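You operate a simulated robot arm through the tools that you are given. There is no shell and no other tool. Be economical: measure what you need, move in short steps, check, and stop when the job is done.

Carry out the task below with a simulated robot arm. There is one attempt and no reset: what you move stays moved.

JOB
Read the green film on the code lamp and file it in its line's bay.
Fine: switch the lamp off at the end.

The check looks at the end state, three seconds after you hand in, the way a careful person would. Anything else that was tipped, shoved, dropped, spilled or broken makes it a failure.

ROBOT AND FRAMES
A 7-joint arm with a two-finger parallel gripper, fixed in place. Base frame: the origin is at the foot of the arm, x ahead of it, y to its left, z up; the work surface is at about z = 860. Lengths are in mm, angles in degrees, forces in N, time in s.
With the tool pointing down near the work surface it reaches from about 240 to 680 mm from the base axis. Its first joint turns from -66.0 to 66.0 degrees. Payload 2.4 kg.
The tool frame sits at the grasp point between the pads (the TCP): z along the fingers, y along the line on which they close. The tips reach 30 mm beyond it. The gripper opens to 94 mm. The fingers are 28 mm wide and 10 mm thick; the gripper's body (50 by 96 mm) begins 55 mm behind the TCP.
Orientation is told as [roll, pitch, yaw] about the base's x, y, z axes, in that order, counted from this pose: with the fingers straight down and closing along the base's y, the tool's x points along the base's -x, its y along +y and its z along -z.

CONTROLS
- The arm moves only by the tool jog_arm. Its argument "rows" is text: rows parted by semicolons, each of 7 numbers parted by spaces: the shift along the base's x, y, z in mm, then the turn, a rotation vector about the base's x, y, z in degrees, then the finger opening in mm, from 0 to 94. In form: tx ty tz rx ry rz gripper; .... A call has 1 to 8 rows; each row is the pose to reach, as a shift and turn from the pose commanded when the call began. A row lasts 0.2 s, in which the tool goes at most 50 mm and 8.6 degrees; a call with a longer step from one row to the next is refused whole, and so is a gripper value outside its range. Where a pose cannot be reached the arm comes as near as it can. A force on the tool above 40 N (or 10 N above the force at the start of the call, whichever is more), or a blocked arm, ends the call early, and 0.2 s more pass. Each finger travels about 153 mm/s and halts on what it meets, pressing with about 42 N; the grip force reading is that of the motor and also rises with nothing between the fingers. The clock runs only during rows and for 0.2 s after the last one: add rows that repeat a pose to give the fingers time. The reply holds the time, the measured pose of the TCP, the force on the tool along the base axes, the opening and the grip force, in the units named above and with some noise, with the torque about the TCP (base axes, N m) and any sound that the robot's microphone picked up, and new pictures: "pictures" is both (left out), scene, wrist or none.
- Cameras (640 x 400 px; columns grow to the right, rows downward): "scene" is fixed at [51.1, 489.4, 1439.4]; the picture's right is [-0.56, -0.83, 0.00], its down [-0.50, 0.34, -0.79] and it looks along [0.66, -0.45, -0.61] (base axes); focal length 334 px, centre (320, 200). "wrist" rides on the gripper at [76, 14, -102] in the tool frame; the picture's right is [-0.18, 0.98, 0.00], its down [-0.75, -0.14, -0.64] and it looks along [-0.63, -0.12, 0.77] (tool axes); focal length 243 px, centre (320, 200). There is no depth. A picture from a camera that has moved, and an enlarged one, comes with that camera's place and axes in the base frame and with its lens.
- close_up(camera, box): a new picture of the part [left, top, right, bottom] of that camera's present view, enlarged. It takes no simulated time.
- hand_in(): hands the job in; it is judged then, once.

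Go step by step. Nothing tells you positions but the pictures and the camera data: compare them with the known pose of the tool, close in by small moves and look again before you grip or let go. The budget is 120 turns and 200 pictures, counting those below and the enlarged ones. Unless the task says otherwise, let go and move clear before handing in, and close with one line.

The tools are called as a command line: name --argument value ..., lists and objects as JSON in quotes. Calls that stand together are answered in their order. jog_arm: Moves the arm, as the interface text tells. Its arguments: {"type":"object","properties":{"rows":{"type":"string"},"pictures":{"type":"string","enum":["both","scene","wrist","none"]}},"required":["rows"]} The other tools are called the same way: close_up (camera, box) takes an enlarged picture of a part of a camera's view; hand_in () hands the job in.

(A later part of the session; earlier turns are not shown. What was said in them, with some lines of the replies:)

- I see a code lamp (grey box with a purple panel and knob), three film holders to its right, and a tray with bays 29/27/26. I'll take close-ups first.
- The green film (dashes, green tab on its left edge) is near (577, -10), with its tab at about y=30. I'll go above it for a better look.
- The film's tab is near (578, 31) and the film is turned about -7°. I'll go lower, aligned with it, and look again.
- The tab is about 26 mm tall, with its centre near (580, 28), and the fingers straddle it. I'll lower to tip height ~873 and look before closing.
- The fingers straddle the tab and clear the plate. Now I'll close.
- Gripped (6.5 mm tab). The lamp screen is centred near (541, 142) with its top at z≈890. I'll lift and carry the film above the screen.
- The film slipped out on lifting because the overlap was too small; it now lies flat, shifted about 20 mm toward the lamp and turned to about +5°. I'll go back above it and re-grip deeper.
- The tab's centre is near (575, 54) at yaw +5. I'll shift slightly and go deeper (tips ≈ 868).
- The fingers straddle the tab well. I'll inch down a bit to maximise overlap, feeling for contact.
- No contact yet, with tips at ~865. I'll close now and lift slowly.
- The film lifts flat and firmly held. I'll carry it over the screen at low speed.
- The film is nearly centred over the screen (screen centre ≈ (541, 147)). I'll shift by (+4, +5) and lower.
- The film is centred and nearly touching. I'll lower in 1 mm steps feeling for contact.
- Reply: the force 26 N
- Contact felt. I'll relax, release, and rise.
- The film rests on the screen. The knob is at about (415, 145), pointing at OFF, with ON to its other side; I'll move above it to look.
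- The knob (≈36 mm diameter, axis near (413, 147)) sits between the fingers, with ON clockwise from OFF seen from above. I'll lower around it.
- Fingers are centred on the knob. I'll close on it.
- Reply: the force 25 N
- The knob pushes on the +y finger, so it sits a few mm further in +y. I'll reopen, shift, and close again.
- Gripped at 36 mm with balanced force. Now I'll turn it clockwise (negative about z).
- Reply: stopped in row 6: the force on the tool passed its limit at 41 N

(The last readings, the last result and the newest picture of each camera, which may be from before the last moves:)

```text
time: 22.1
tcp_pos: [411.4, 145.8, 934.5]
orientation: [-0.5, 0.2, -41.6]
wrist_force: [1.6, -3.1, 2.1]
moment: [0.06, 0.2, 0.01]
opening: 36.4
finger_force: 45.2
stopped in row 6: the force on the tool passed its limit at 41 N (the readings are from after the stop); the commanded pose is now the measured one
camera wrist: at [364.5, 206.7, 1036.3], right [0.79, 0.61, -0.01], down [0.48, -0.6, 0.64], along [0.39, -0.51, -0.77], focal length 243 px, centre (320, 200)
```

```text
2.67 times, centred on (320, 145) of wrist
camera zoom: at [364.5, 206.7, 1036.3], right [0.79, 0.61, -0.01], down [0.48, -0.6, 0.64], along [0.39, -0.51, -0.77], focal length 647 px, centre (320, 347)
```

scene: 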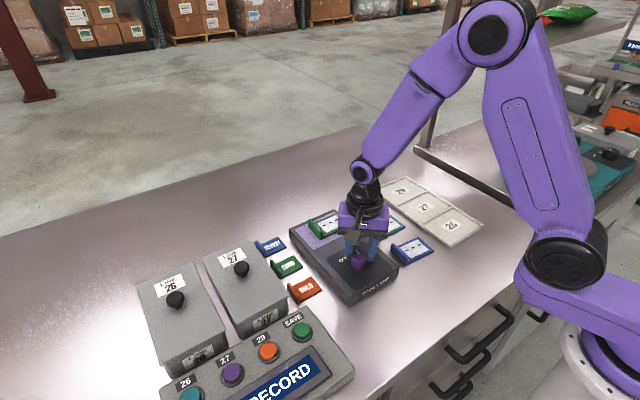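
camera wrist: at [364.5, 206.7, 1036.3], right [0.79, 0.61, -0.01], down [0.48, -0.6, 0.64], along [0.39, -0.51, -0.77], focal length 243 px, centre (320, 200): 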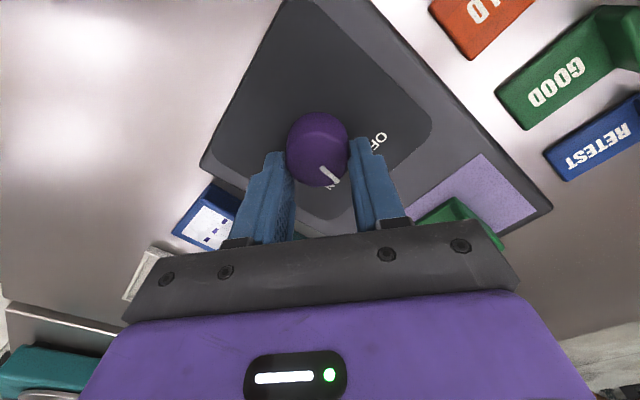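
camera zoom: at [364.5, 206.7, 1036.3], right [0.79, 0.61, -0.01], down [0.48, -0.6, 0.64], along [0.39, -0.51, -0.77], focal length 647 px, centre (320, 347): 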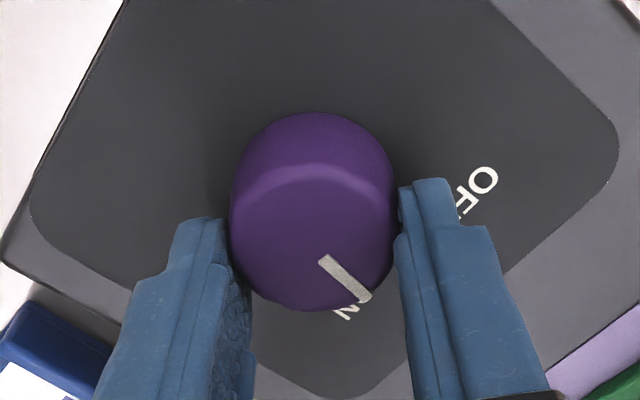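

Turned 41°, and the pointer is now near the "N" of ON but the lamp isn't lit yet. I'll continue gently.

jog_arm --rows "0 0 0 0 0 -5 28; 0 0 0 0 0 -10 28; 0 0 0 0 0 -15 28; 0 0 0 0 0 -20 28; 0 0 0 0 0 -20 28"

close_up --camera "scene" --box '[280, 190, 430, 290]'

```text
time: 23.4
tcp_pos: [408.7, 143.8, 933.9]
orientation: [-1.1, 0.3, -61.7]
wrist_force: [-3.1, -2.7, 12.1]
moment: [-0.1, 0.51, 0.02]
opening: 36.4
finger_force: 44.6
stopped in row 5: the force on the tool passed its limit at 40 N (the readings are from after the stop); the commanded pose is now the measured one
camera wrist: at [387.9, 217.8, 1036.1], right [0.95, 0.3, -0.02], down [0.25, -0.73, 0.64], along [0.18, -0.62, -0.77], focal length 243 px, centre (320, 200)
```

scene: 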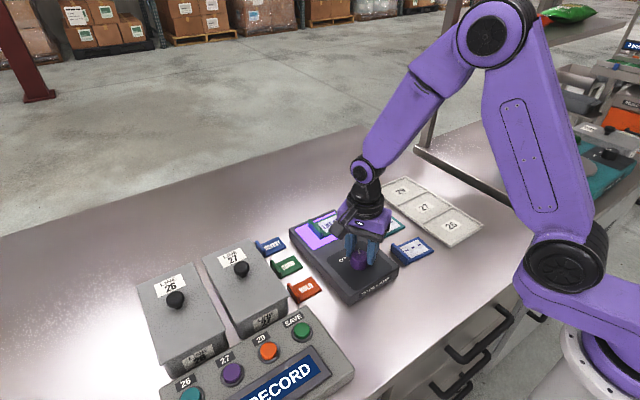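
wrist: 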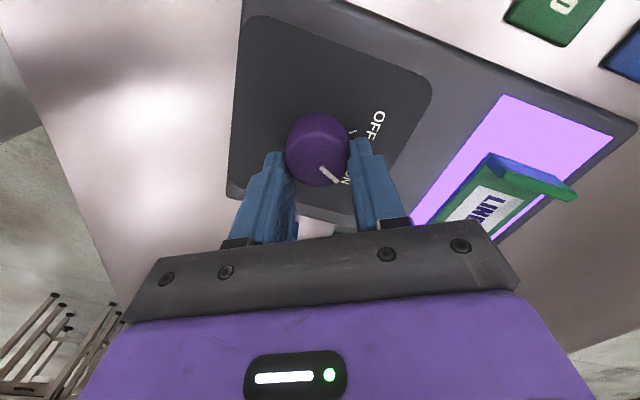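

```text
4.00 times, centred on (355, 240) of scene
camera zoom: at [50.9, 489.3, 1439.5], right [-0.56, -0.83, 0.0], down [-0.5, 0.34, -0.79], along [0.66, -0.45, -0.61], focal length 1337 px, centre (180, 40)
```

zoom: 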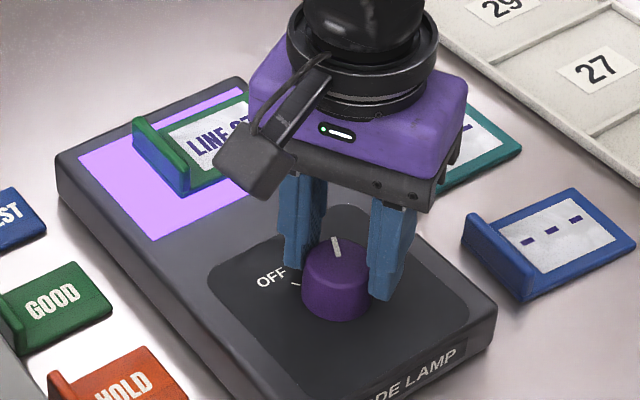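

The lamp is lit and the film shows "LINE 2?". I'll release the knob, rise and read.

jog_arm --rows "0 0 0 0 0 0 45; 0 0 0 0 0 0 60; 0 0 30 0 0 0 60; 0 0 70 0 0 5 60; 0 0 100 0 0 13 60; 0 0 100 0 0 13 60"

close_up --camera "scene" --box '[280, 190, 400, 270]'

```text
time: 24.9
tcp_pos: [408.5, 146.2, 1035.7]
orientation: [-1.0, 0.4, -48.6]
wrist_force: [-0.4, -0.5, -0.6]
moment: [-0.01, -0.02, -0.01]
opening: 60.1
finger_force: 0.0
camera wrist: at [371.1, 213.0, 1137.0], right [0.86, 0.51, -0.02], down [0.4, -0.65, 0.64], along [0.32, -0.56, -0.77], focal length 243 px, centre (320, 200)
```

scene: 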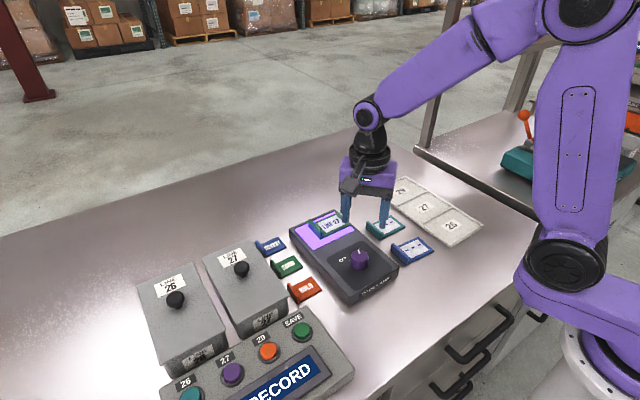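
wrist: 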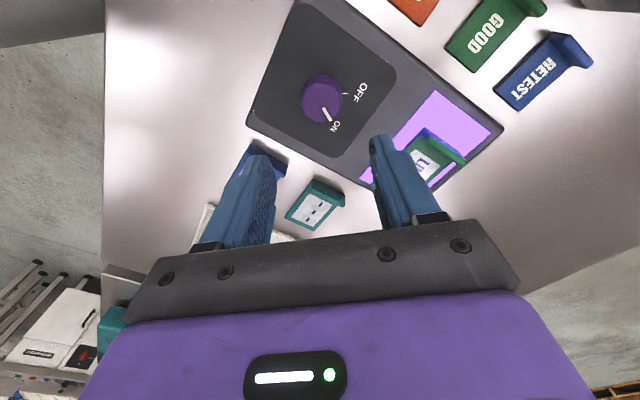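

```text
5.00 times, centred on (340, 230) of scene
camera zoom: at [51.1, 489.4, 1439.4], right [-0.56, -0.83, 0.0], down [-0.5, 0.34, -0.79], along [0.66, -0.45, -0.61], focal length 1672 px, centre (220, 50)
```

zoom: 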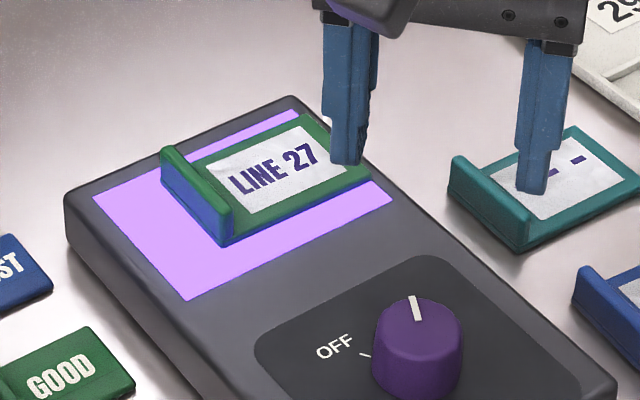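

The film reads LINE 27, so it goes in the middle bay. I'll return above the film's tab with the tool squared up.

jog_arm --rows "22 7 0 0.15 -0.12 8 40; 45 14 0 0.3 -0.25 16 28; 68 21 0 0.45 -0.37 24 28; 91 28 0 0.6 -0.5 32 28; 114 35 0 0.75 -0.62 40 28; 137 41 -20 0.9 -0.75 47.7 28; 137 41 -65 0.9 -0.75 47.7 28; 137 41 -65 0.9 -0.75 47.7 28"

close_up --camera "scene" --box '[280, 180, 385, 250]'

close_up --camera "wrist" --box '[160, 60, 400, 210]'

```text
time: 26.6
tcp_pos: [549.4, 186.0, 966.8]
orientation: [0.0, 0.0, -1.0]
wrist_force: [0.0, -0.1, 0.4]
moment: [0.04, 0.02, -0.02]
opening: 28.0
finger_force: 0.0
camera wrist: at [473.1, 200.9, 1069.4], right [0.2, 0.98, 0.0], down [0.75, -0.15, 0.64], along [0.63, -0.13, -0.77], focal length 243 px, centre (320, 200)
```

scene: 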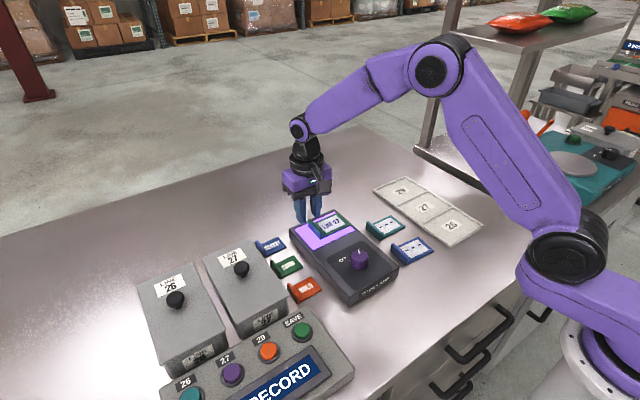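
wrist: 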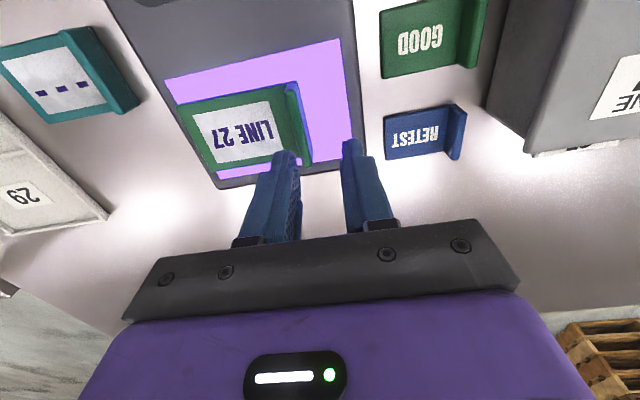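

```text
5.71 times, centred on (332, 215) of scene
camera zoom: at [51.1, 489.4, 1439.4], right [-0.56, -0.83, 0.0], down [-0.5, 0.34, -0.79], along [0.66, -0.45, -0.61], focal length 1910 px, centre (249, 114)
```

zoom: 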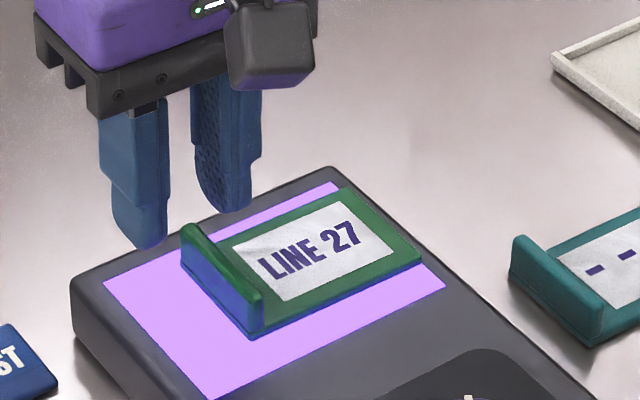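

```text
2.67 times, centred on (280, 135) of wrist
camera zoom: at [473.1, 200.9, 1069.4], right [0.2, 0.98, 0.0], down [0.75, -0.15, 0.64], along [0.63, -0.13, -0.77], focal length 647 px, centre (427, 373)
```

zoom: 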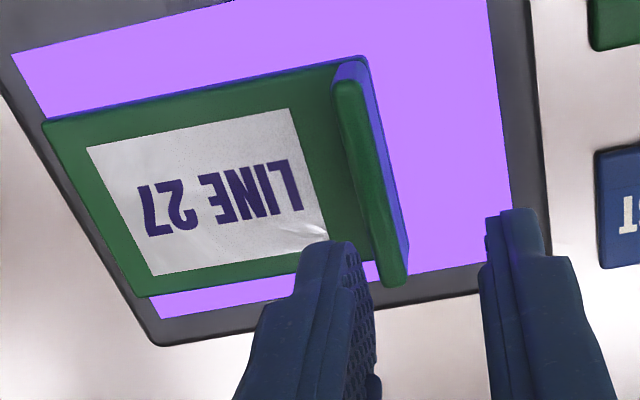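

The film shifted a little on release; its tab is now near (545, 173). I'll shift and lower to straddle it.

jog_arm --rows "-4 -12 0 0 0 1 28; -4 -12 -15 0 0 1 28; -4 -12 -28 0 0 1 28; -4 -12 -33 0 0 1 28; -4 -12 -33 0 0 1 28"

close_up --camera "scene" --box '[280, 180, 385, 250]'

close_up --camera "wrist" --box '[160, 60, 400, 210]'

```text
time: 27.9
tcp_pos: [541.8, 171.8, 934.0]
orientation: [0.0, 0.0, 0.0]
wrist_force: [0.1, -0.1, -0.9]
moment: [0.01, 0.02, 0.0]
opening: 27.9
finger_force: 0.1
camera wrist: at [466.4, 186.1, 1036.4], right [0.18, 0.98, 0.0], down [0.75, -0.14, 0.64], along [0.63, -0.12, -0.77], focal length 243 px, centre (320, 200)
```

scene: 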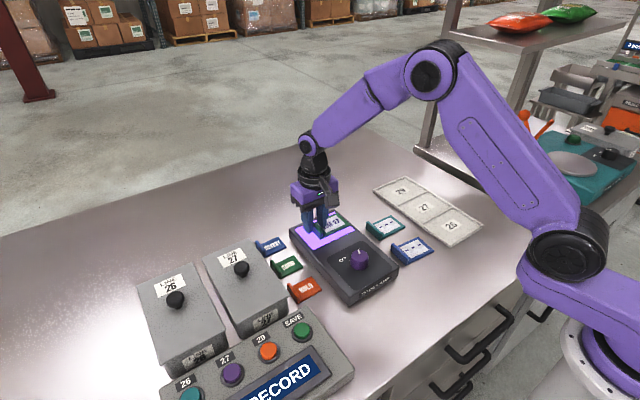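
wrist: 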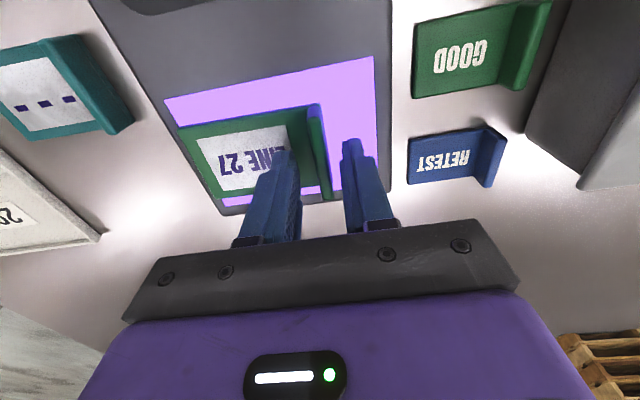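

```text
5.71 times, centred on (332, 215) of scene
camera zoom: at [51.1, 489.4, 1439.4], right [-0.56, -0.83, 0.0], down [-0.5, 0.34, -0.79], along [0.66, -0.45, -0.61], focal length 1910 px, centre (249, 114)
```

zoom: 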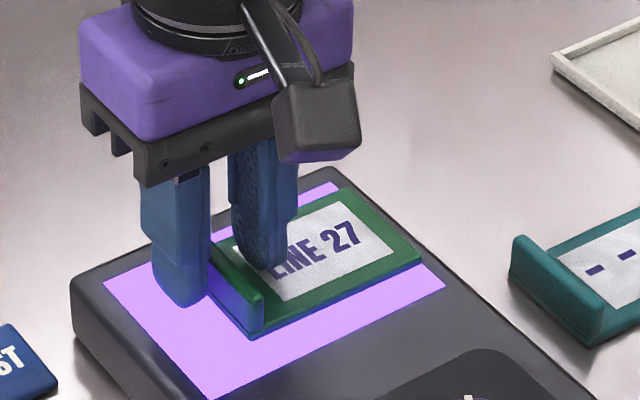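

```text
2.67 times, centred on (280, 135) of wrist
camera zoom: at [466.4, 186.1, 1036.4], right [0.18, 0.98, 0.0], down [0.75, -0.14, 0.64], along [0.63, -0.12, -0.77], focal length 647 px, centre (427, 373)
```

zoom: 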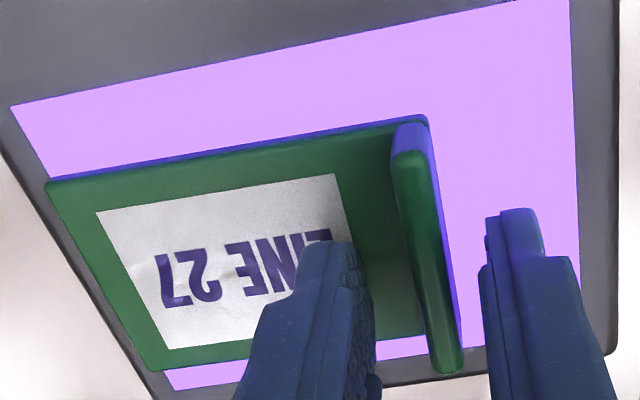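

Straddled well, roughly centred. I'll go 3 mm lower, close, and lift slightly.

jog_arm --rows "1 0 -3 0 0 0 28; 1 0 -3 0 0 0 14; 1 0 -3 0 0 0 4; 1 0 -3 0 0 0 0; 1 0 -3 0 0 0 0; 1 0 7 0 0 0 0; 1 0 17 0 0 0 0; 1 0 17 0 0 0 0"

close_up --camera "scene" --box '[280, 180, 385, 250]'

close_up --camera "scene" --box '[360, 160, 495, 250]'

```text
time: 29.6
tcp_pos: [545.8, 171.5, 953.6]
orientation: [0.0, 0.1, -0.1]
wrist_force: [0.0, 0.7, -0.6]
moment: [0.01, 0.0, -0.02]
opening: 6.7
finger_force: 40.8
camera wrist: at [468.3, 185.9, 1054.7], right [0.18, 0.98, 0.0], down [0.75, -0.14, 0.64], along [0.63, -0.12, -0.77], focal length 243 px, centre (320, 200)
```

scene: 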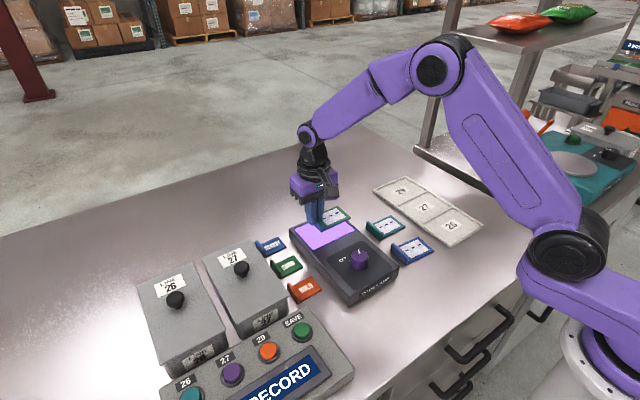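
wrist: 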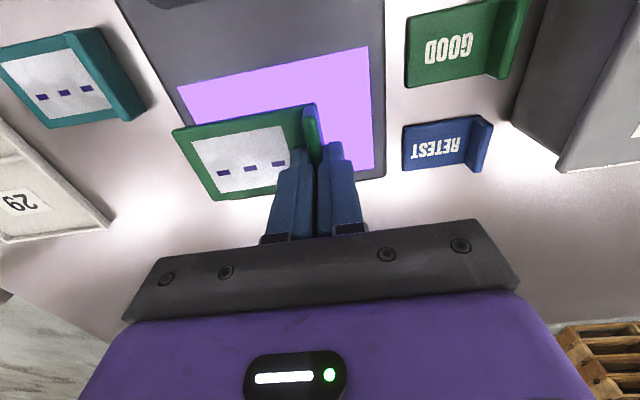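

```text
5.71 times, centred on (332, 215) of scene
camera zoom: at [51.1, 489.4, 1439.4], right [-0.56, -0.83, 0.0], down [-0.5, 0.34, -0.79], along [0.66, -0.45, -0.61], focal length 1910 px, centre (249, 114)
```

zoom: 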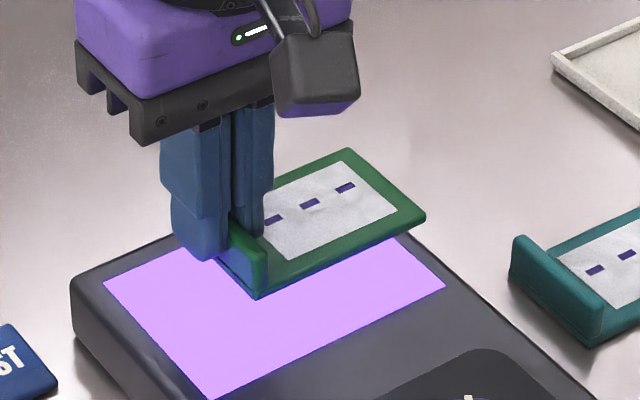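

```text
4.44 times, centred on (428, 205) of scene
camera zoom: at [51.1, 489.4, 1439.4], right [-0.56, -0.83, 0.0], down [-0.5, 0.34, -0.79], along [0.66, -0.45, -0.61], focal length 1486 px, centre (-158, 178)
```

zoom: 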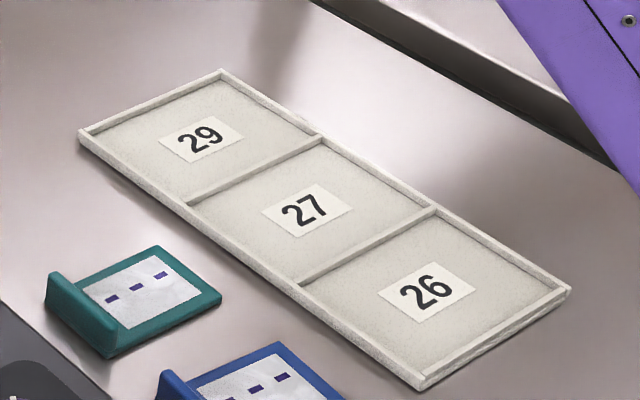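

The film is held firmly and level. Bay 27 spans about x 440–531, y −213 to −93, so I'll carry the film there in two legs.

jog_arm --rows "0 -15 15 0 0 0 0; -8 -50 20 0 0 0 0; -16 -88 20 0 0 0 0; -24 -126 20 0 0 0 0; -32 -164 20 0 0 0 0; -42 -202 20 0 0 0 0; -52 -240 20 0 0 0 0; -60 -275 20 0 0 0 0"

```text
time: 31.4
tcp_pos: [485.3, -101.4, 971.9]
orientation: [0.0, 0.0, 0.0]
wrist_force: [0.3, -0.9, 0.1]
moment: [-0.01, 0.01, -0.01]
opening: 6.5
finger_force: 40.4
camera wrist: at [409.9, -87.5, 1074.1], right [0.18, 0.98, 0.0], down [0.75, -0.14, 0.64], along [0.63, -0.12, -0.77], focal length 243 px, centre (320, 200)
```

scene: 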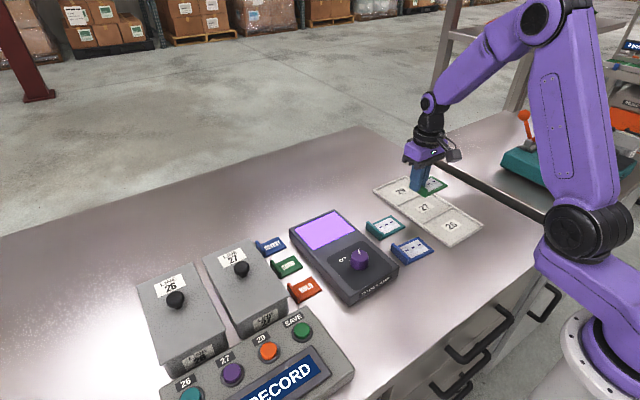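
wrist: 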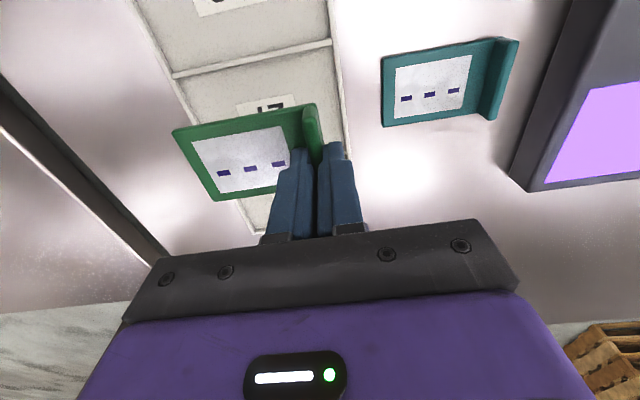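

The bay check agrees. I'll shift 15 mm further and lower toward the bay floor.

jog_arm --rows "1 -15 0 0 0 0 0; 1 -15 -25 0 0 0 0; 1 -15 -50 0 0 0 0; 1 -15 -62 0 0 0 0; 1 -15 -62 0 0 0 0"

close_up --camera "scene" --box '[360, 160, 495, 250]'

```text
time: 32.6
tcp_pos: [484.0, -114.7, 910.7]
orientation: [0.1, 0.1, 0.1]
wrist_force: [-0.4, 0.5, -0.1]
moment: [-0.05, 0.0, 0.03]
opening: 6.8
finger_force: 40.7
camera wrist: at [408.7, -101.1, 1012.9], right [0.18, 0.98, 0.0], down [0.75, -0.14, 0.64], along [0.63, -0.12, -0.77], focal length 243 px, centre (320, 200)
```

scene: 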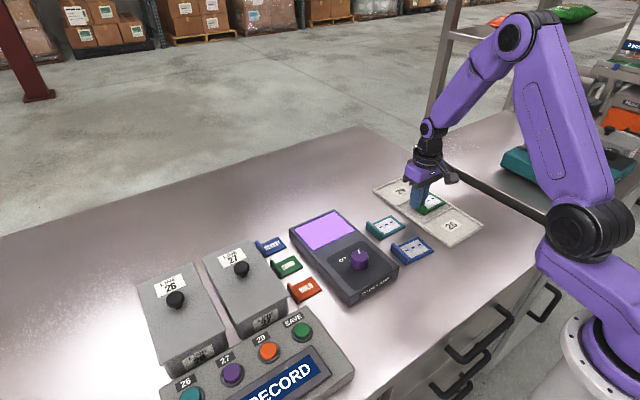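
wrist: 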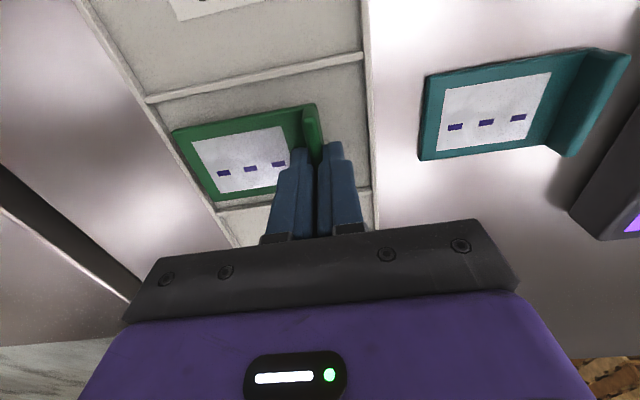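

```text
4.44 times, centred on (428, 205) of scene
camera zoom: at [51.1, 489.4, 1439.4], right [-0.56, -0.83, 0.0], down [-0.5, 0.34, -0.79], along [0.66, -0.45, -0.61], focal length 1486 px, centre (-158, 178)
```

zoom: 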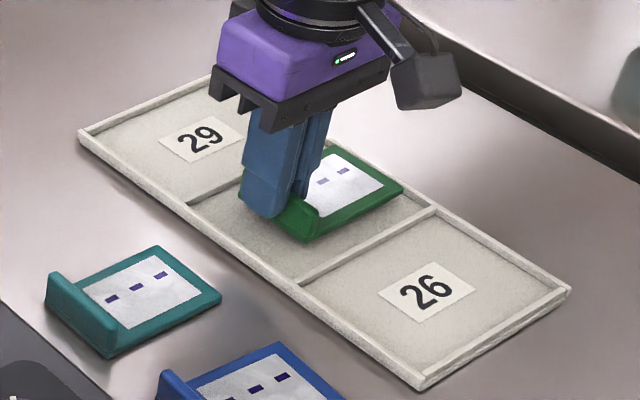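

The film is above bay 27, slightly toward its right wall. I'll nudge it (+2, +3) and lower to contact.

jog_arm --rows "2 3 -4 0 0 0 0; 2 3 -8 0 0 0 0; 2 3 -10 0 0 0 0; 2 3 -11 0 0 0 0; 2 3 -11 0 0 0 0" --pictures "none"

close_up --camera "scene" --box '[380, 170, 470, 230]'

```text
time: 34.0
tcp_pos: [488.4, -113.0, 902.1]
orientation: [0.0, -0.1, 0.1]
wrist_force: [-3.1, 1.3, 10.9]
moment: [-0.08, 0.04, -0.06]
opening: 6.7
finger_force: 40.8
stopped in row 5: the force on the tool passed its limit at 40 N (the readings are from after the stop); the commanded pose is now the measured one
```

```text
6.67 times, centred on (425, 200) of scene
camera zoom: at [50.9, 489.5, 1439.4], right [-0.56, -0.83, 0.0], down [-0.5, 0.34, -0.79], along [0.66, -0.45, -0.61], focal length 2229 px, centre (-380, 200)
```

zoom: 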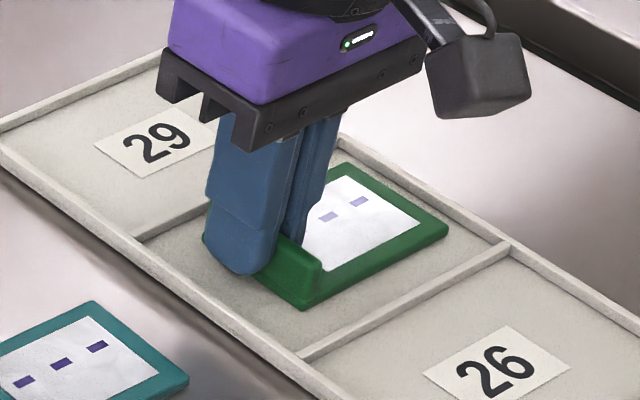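

The film has touched the bay floor and lies inside bay 27. I'll relax, open just a little so as not to drag it, and rise.

jog_arm --rows "0 0 1 0 0 0 0; 0 0 1 0 0 0 0; 0 0 1 0 0 0 10; 0 0 1 0 0 0 10; 0 0 3 0 0 0 11; 0 0 25 0 0 0 11; 0 0 65 0 0 0 12; 0 0 65 0 0 0 12"

close_up --camera "scene" --box '[360, 160, 495, 250]'

```text
time: 35.8
tcp_pos: [486.4, -112.9, 967.9]
orientation: [0.0, -0.1, 0.0]
wrist_force: [1.3, -0.2, -0.1]
moment: [-0.01, -0.01, -0.04]
opening: 11.8
finger_force: 0.2
camera wrist: at [411.2, -99.4, 1070.3], right [0.18, 0.98, 0.0], down [0.75, -0.14, 0.64], along [0.63, -0.12, -0.76], focal length 243 px, centre (320, 200)
```

scene: 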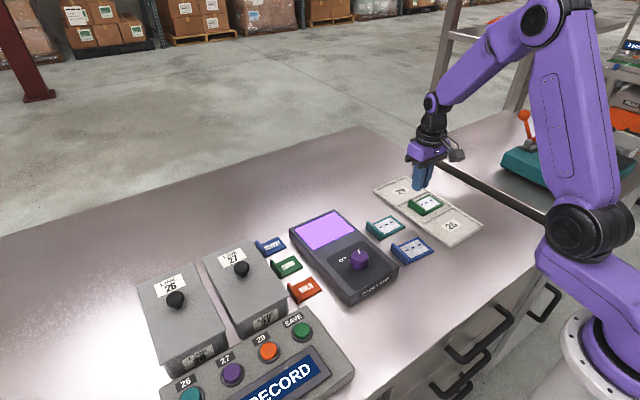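
wrist: 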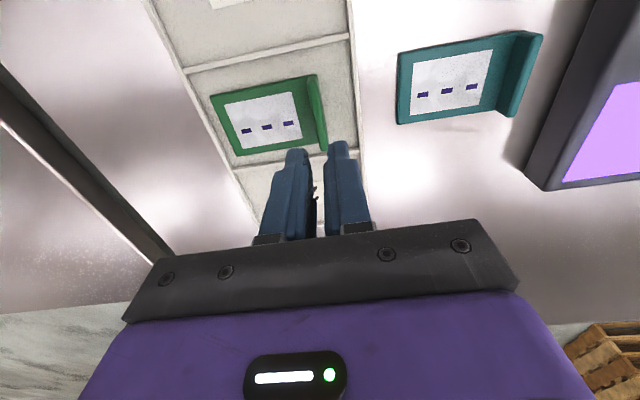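

```text
4.44 times, centred on (428, 205) of scene
camera zoom: at [51.1, 489.4, 1439.4], right [-0.56, -0.83, 0.0], down [-0.5, 0.34, -0.79], along [0.66, -0.45, -0.61], focal length 1486 px, centre (-158, 178)
```

zoom: 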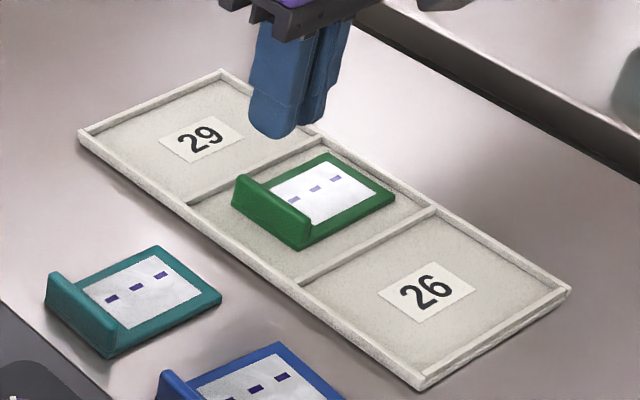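

The film is in bay 27; a closer look will show whether it lies flat and clear of the rim.

close_up --camera "scene" --box '[400, 180, 460, 220]'

close_up --camera "wrist" --box '[180, 40, 370, 160]'

```text
10.00 times, centred on (430, 200) of scene
camera zoom: at [51.1, 489.4, 1439.4], right [-0.56, -0.83, 0.0], down [-0.5, 0.34, -0.79], along [0.66, -0.45, -0.61], focal length 3343 px, centre (-780, 200)
```

zoom: 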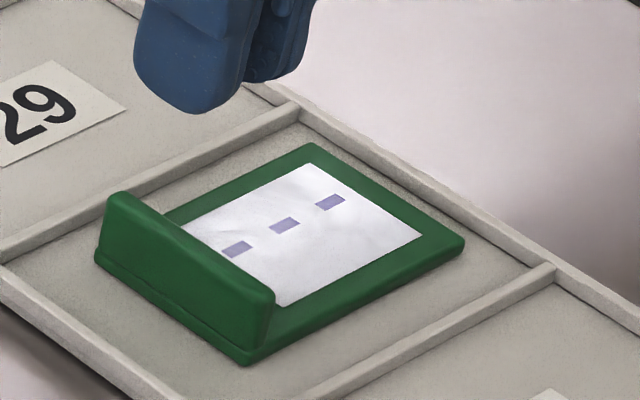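

```text
3.33 times, centred on (275, 100) of wrist
camera zoom: at [411.2, -99.4, 1070.3], right [0.18, 0.98, 0.0], down [0.75, -0.14, 0.64], along [0.63, -0.12, -0.76], focal length 809 px, centre (470, 533)
```

zoom: 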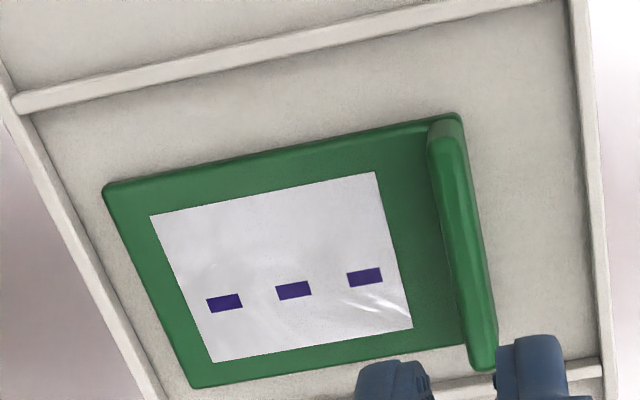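

The film lies flat inside bay 27. Next I'll go back to the knob (axis near (408, 148)) to switch the lamp off.

jog_arm --rows "0 0 30 0 0 -3 20; -10 40 30 0 0 -7 40; -22 82 30 0 0 -11 60; -34 124 30 0 0 -15 60; -46 166 30 0 0 -19 60; -58 206 30 0 0 -23 60; -70 240 30 0 0 -27 60; -79 261 20 0 0 -30 60"

close_up --camera "wrist" --box '[200, 50, 440, 200]'

close_up --camera "scene" --box '[300, 210, 420, 290]'

```text
time: 37.6
tcp_pos: [410.1, 147.6, 986.3]
orientation: [0.0, -0.2, -30.0]
wrist_force: [-0.2, 0.4, 0.1]
moment: [0.01, 0.02, 0.03]
opening: 59.9
finger_force: 0.0
camera wrist: at [350.3, 198.3, 1087.1], right [0.65, 0.76, 0.0], down [0.58, -0.5, 0.64], along [0.49, -0.42, -0.76], focal length 243 px, centre (320, 200)
```

scene: 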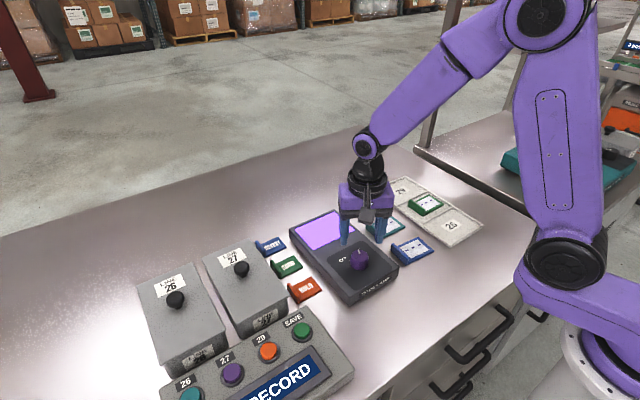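
wrist: 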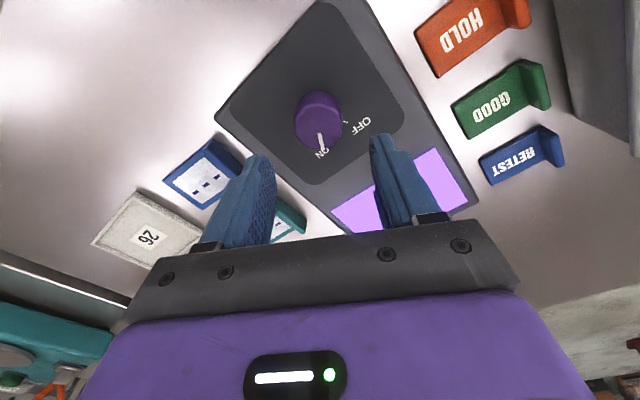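

```text
2.67 times, centred on (320, 125) of wrist
camera zoom: at [350.3, 198.3, 1087.1], right [0.65, 0.76, 0.0], down [0.58, -0.5, 0.64], along [0.49, -0.42, -0.76], focal length 647 px, centre (320, 400)
```

zoom: 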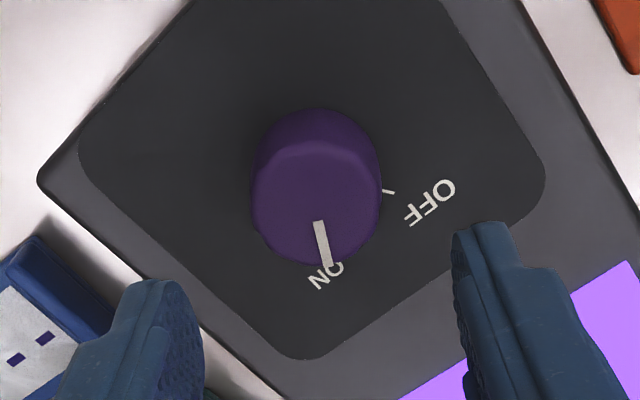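

```text
5.00 times, centred on (360, 250) of scene
camera zoom: at [51.1, 489.4, 1439.4], right [-0.56, -0.83, 0.0], down [-0.5, 0.34, -0.79], along [0.66, -0.45, -0.61], focal length 1672 px, centre (120, -50)
```

zoom: 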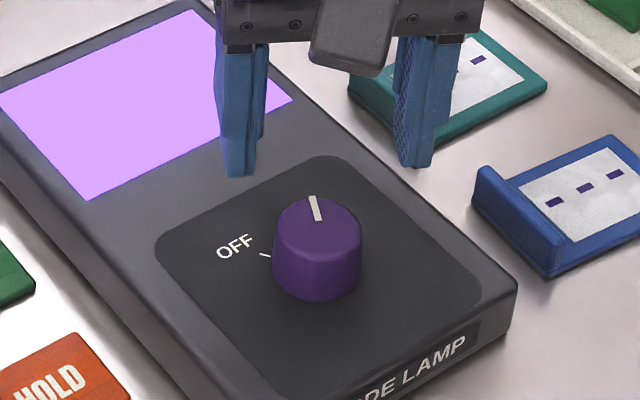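

The knob is in ON and nearly centred. I'll shift (−1, −2), lower, and close on it.

jog_arm --rows "-1 -2 -15 0 0 0 60; -1 -2 -35 0 0 0 60; -1 -2 -52 0 0 0 60; -1 -2 -52 0 0 0 48; -1 -2 -52 0 0 0 38; -1 -2 -52 0 0 0 30; -1 -2 -52 0 0 0 30"

close_up --camera "scene" --box '[300, 210, 420, 290]'

```text
time: 39.2
tcp_pos: [409.1, 146.8, 934.6]
orientation: [0.3, -0.5, -29.9]
wrist_force: [10.2, 18.1, -8.5]
moment: [0.45, -0.49, -0.13]
opening: 36.5
finger_force: 44.6
camera wrist: at [349.7, 197.2, 1036.5], right [0.65, 0.76, 0.01], down [0.58, -0.5, 0.65], along [0.49, -0.42, -0.76], focal length 243 px, centre (320, 200)
```

scene: 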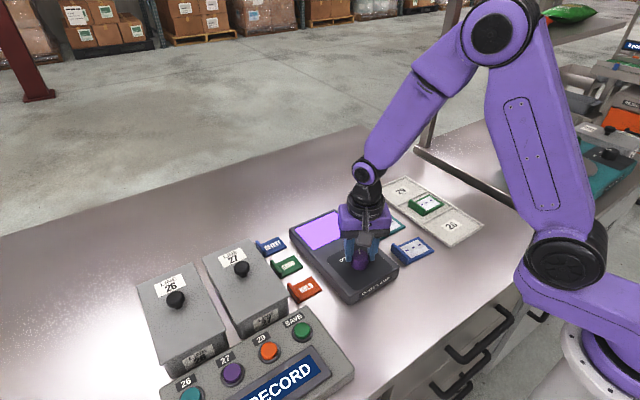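
wrist: 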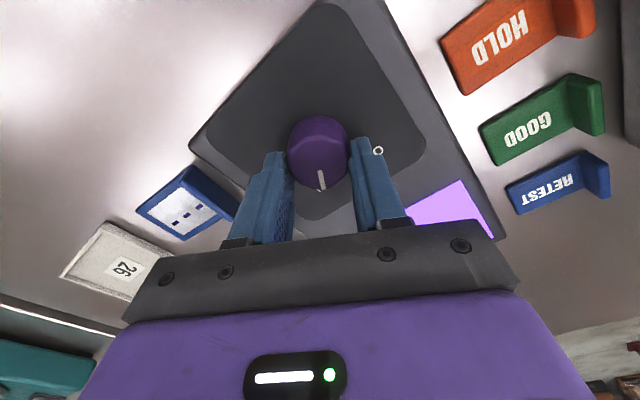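

```text
5.00 times, centred on (360, 250) of scene
camera zoom: at [51.5, 490.0, 1439.2], right [-0.56, -0.83, 0.0], down [-0.5, 0.34, -0.79], along [0.66, -0.45, -0.61], focal length 1672 px, centre (120, -50)
```

zoom: 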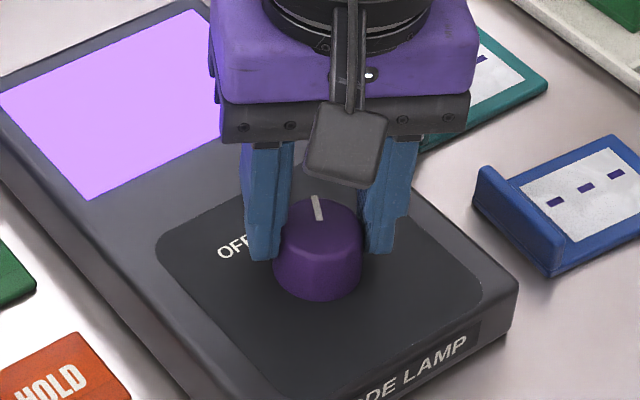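

Gripped with a small side load; I'll ease it by (+1, +2) while turning counter-clockwise back toward OFF.

jog_arm --rows "1 2 0 0 0 0 28; 1 2 0 0 0 7 28; 1 2 0 0 0 14 28; 1 2 0 0 0 21 28; 1 2 0 0 0 28 28; 1 2 0 0 0 35 28; 1 2 0 0 0 35 28" --pictures "none"

close_up --camera "scene" --box '[280, 190, 430, 290]'

```text
time: 40.0
tcp_pos: [408.5, 148.7, 934.2]
orientation: [0.2, -0.4, -15.7]
wrist_force: [-3.5, -1.1, 4.5]
moment: [-0.09, -0.3, 0.05]
opening: 36.6
finger_force: 45.0
stopped in row 4: the force on the tool passed its limit at 40 N (the readings are from after the stop); the commanded pose is now the measured one
```

```text
4.00 times, centred on (355, 240) of scene
camera zoom: at [51.0, 489.4, 1439.4], right [-0.56, -0.83, 0.0], down [-0.5, 0.34, -0.79], along [0.66, -0.45, -0.61], focal length 1337 px, centre (180, 40)
```

zoom: 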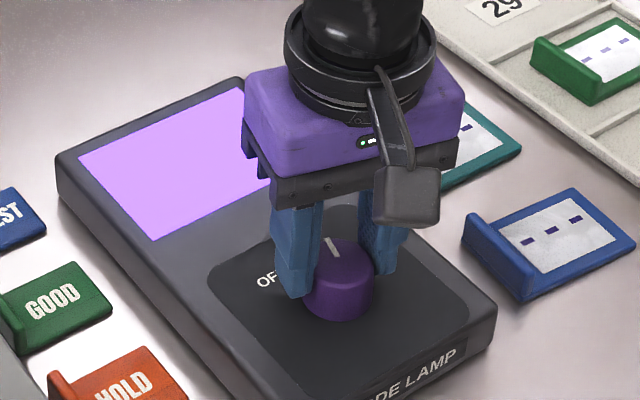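

Turned ~15°, and the side force has relaxed. I'll continue.

jog_arm --rows "0 0 0 0 0 6 28; 0 0 0 0 0 12 28; 0 0 0 0 0 18 28; 0 0 0 0 0 24 28; 0 0 0 0 0 30 28; 0 0 0 0 0 30 28" --pictures "none"

close_up --camera "scene" --box '[280, 190, 430, 290]'

```text
time: 41.4
tcp_pos: [409.8, 150.0, 934.9]
orientation: [0.2, -0.7, 14.7]
wrist_force: [1.1, 28.3, 1.4]
moment: [0.86, 0.41, -0.16]
opening: 36.8
finger_force: 45.2
```

```text
4.00 times, centred on (355, 240) of scene
camera zoom: at [51.1, 490.2, 1439.1], right [-0.56, -0.83, 0.0], down [-0.5, 0.34, -0.79], along [0.66, -0.45, -0.61], focal length 1337 px, centre (180, 40)
```

zoom: 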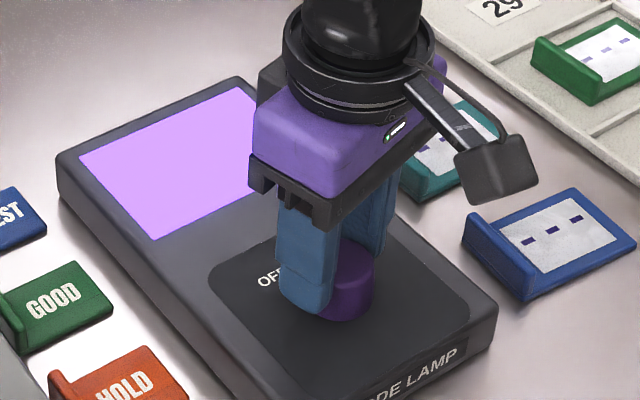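

Side load is +28 N in y, so I'll shift +2 in y and turn the remaining angle.

jog_arm --rows "0 2.5 0 0 0 0 28; 0 2.5 0 0 0 6 28; 0 2.5 0 0 0 12 28; -0.5 2.5 0 0 0 18 28; -0.5 2.5 0 0 0 18 28"

close_up --camera "scene" --box '[280, 190, 430, 290]'

```text
time: 42.6
tcp_pos: [409.2, 153.1, 934.8]
orientation: [0.2, -0.5, 32.6]
wrist_force: [-5.0, 24.2, 25.6]
moment: [0.29, 1.04, -0.08]
opening: 36.5
finger_force: 45.4
camera wrist: at [337.1, 122.4, 1036.2], right [-0.37, 0.93, 0.0], down [0.71, 0.28, 0.65], along [0.6, 0.25, -0.76], focal length 243 px, centre (320, 200)
```

scene: 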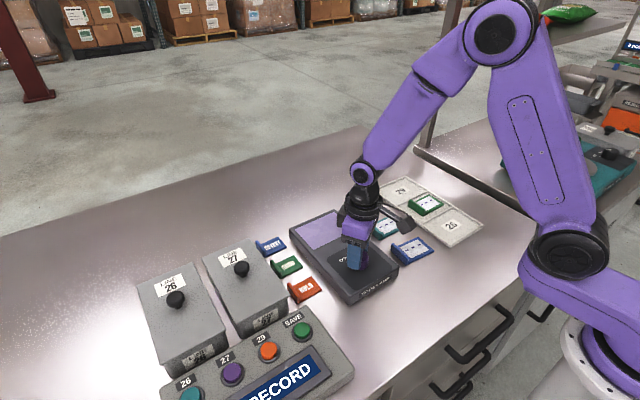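
wrist: 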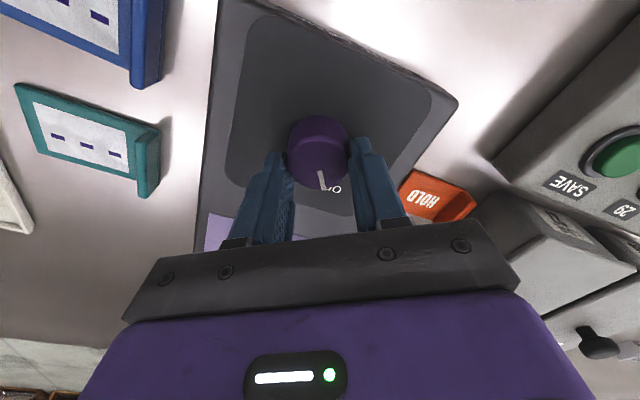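

```text
4.00 times, centred on (355, 240) of scene
camera zoom: at [50.7, 490.0, 1439.2], right [-0.56, -0.83, 0.0], down [-0.5, 0.34, -0.79], along [0.66, -0.45, -0.61], focal length 1337 px, centre (180, 40)
```

zoom: 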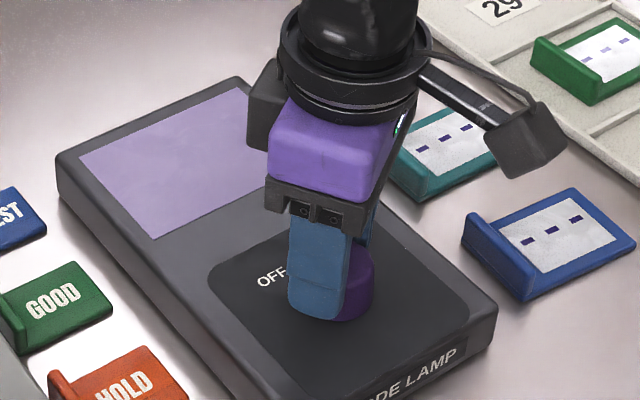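

The lamp is off. I'll release the knob, rise, and check the knob.

jog_arm --rows "0 -1 0 0 0 0 45; 0 -1 0 0 0 0 58; 0 -1 30 0 0 0 58; 0 -1 75 0 0 0 58; 0 -1 120 0 0 0 58; 0 -1 150 0 0 0 58; 0 -1 150 0 0 0 58"

close_up --camera "scene" --box '[280, 180, 490, 310]'

```text
time: 44.2
tcp_pos: [413.6, 148.5, 1084.8]
orientation: [0.2, -0.4, 32.3]
wrist_force: [-1.0, -0.2, 0.2]
moment: [-0.02, 0.0, 0.04]
opening: 58.3
finger_force: 0.1
camera wrist: at [340.7, 119.1, 1187.0], right [-0.37, 0.93, 0.0], down [0.71, 0.28, 0.65], along [0.6, 0.24, -0.76], focal length 243 px, centre (320, 200)
```

scene: 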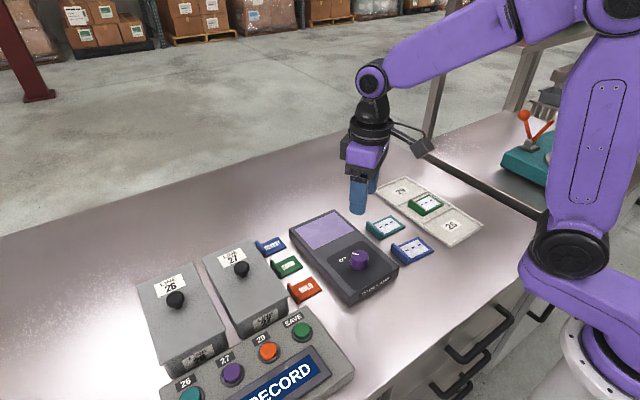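
wrist: 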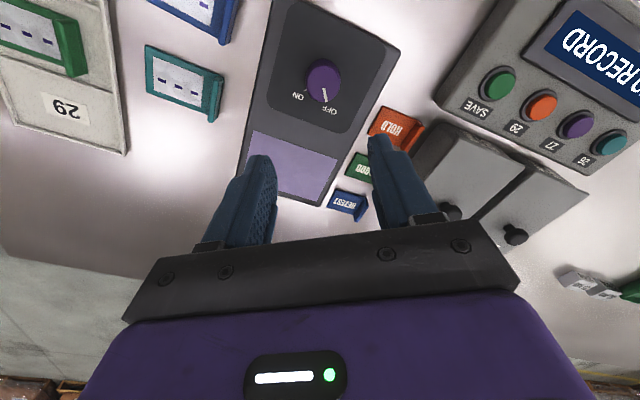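

```text
3.05 times, centred on (385, 245) of scene
camera zoom: at [51.1, 489.4, 1439.4], right [-0.56, -0.83, 0.0], down [-0.5, 0.34, -0.79], along [0.66, -0.45, -0.61], focal length 1019 px, centre (122, 63)
```

zoom: 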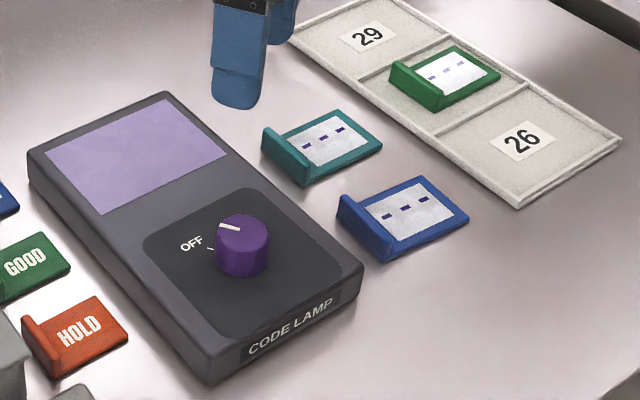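

The knob points to OFF, the screen is dark, the green film lies in bay 27, and nothing else has moved. I'm handing in.

hand_in

```text
The job is handed in.
```

The green film read LINE 27 on the code lamp; it is filed in bay 27 and the lamp is switched off.
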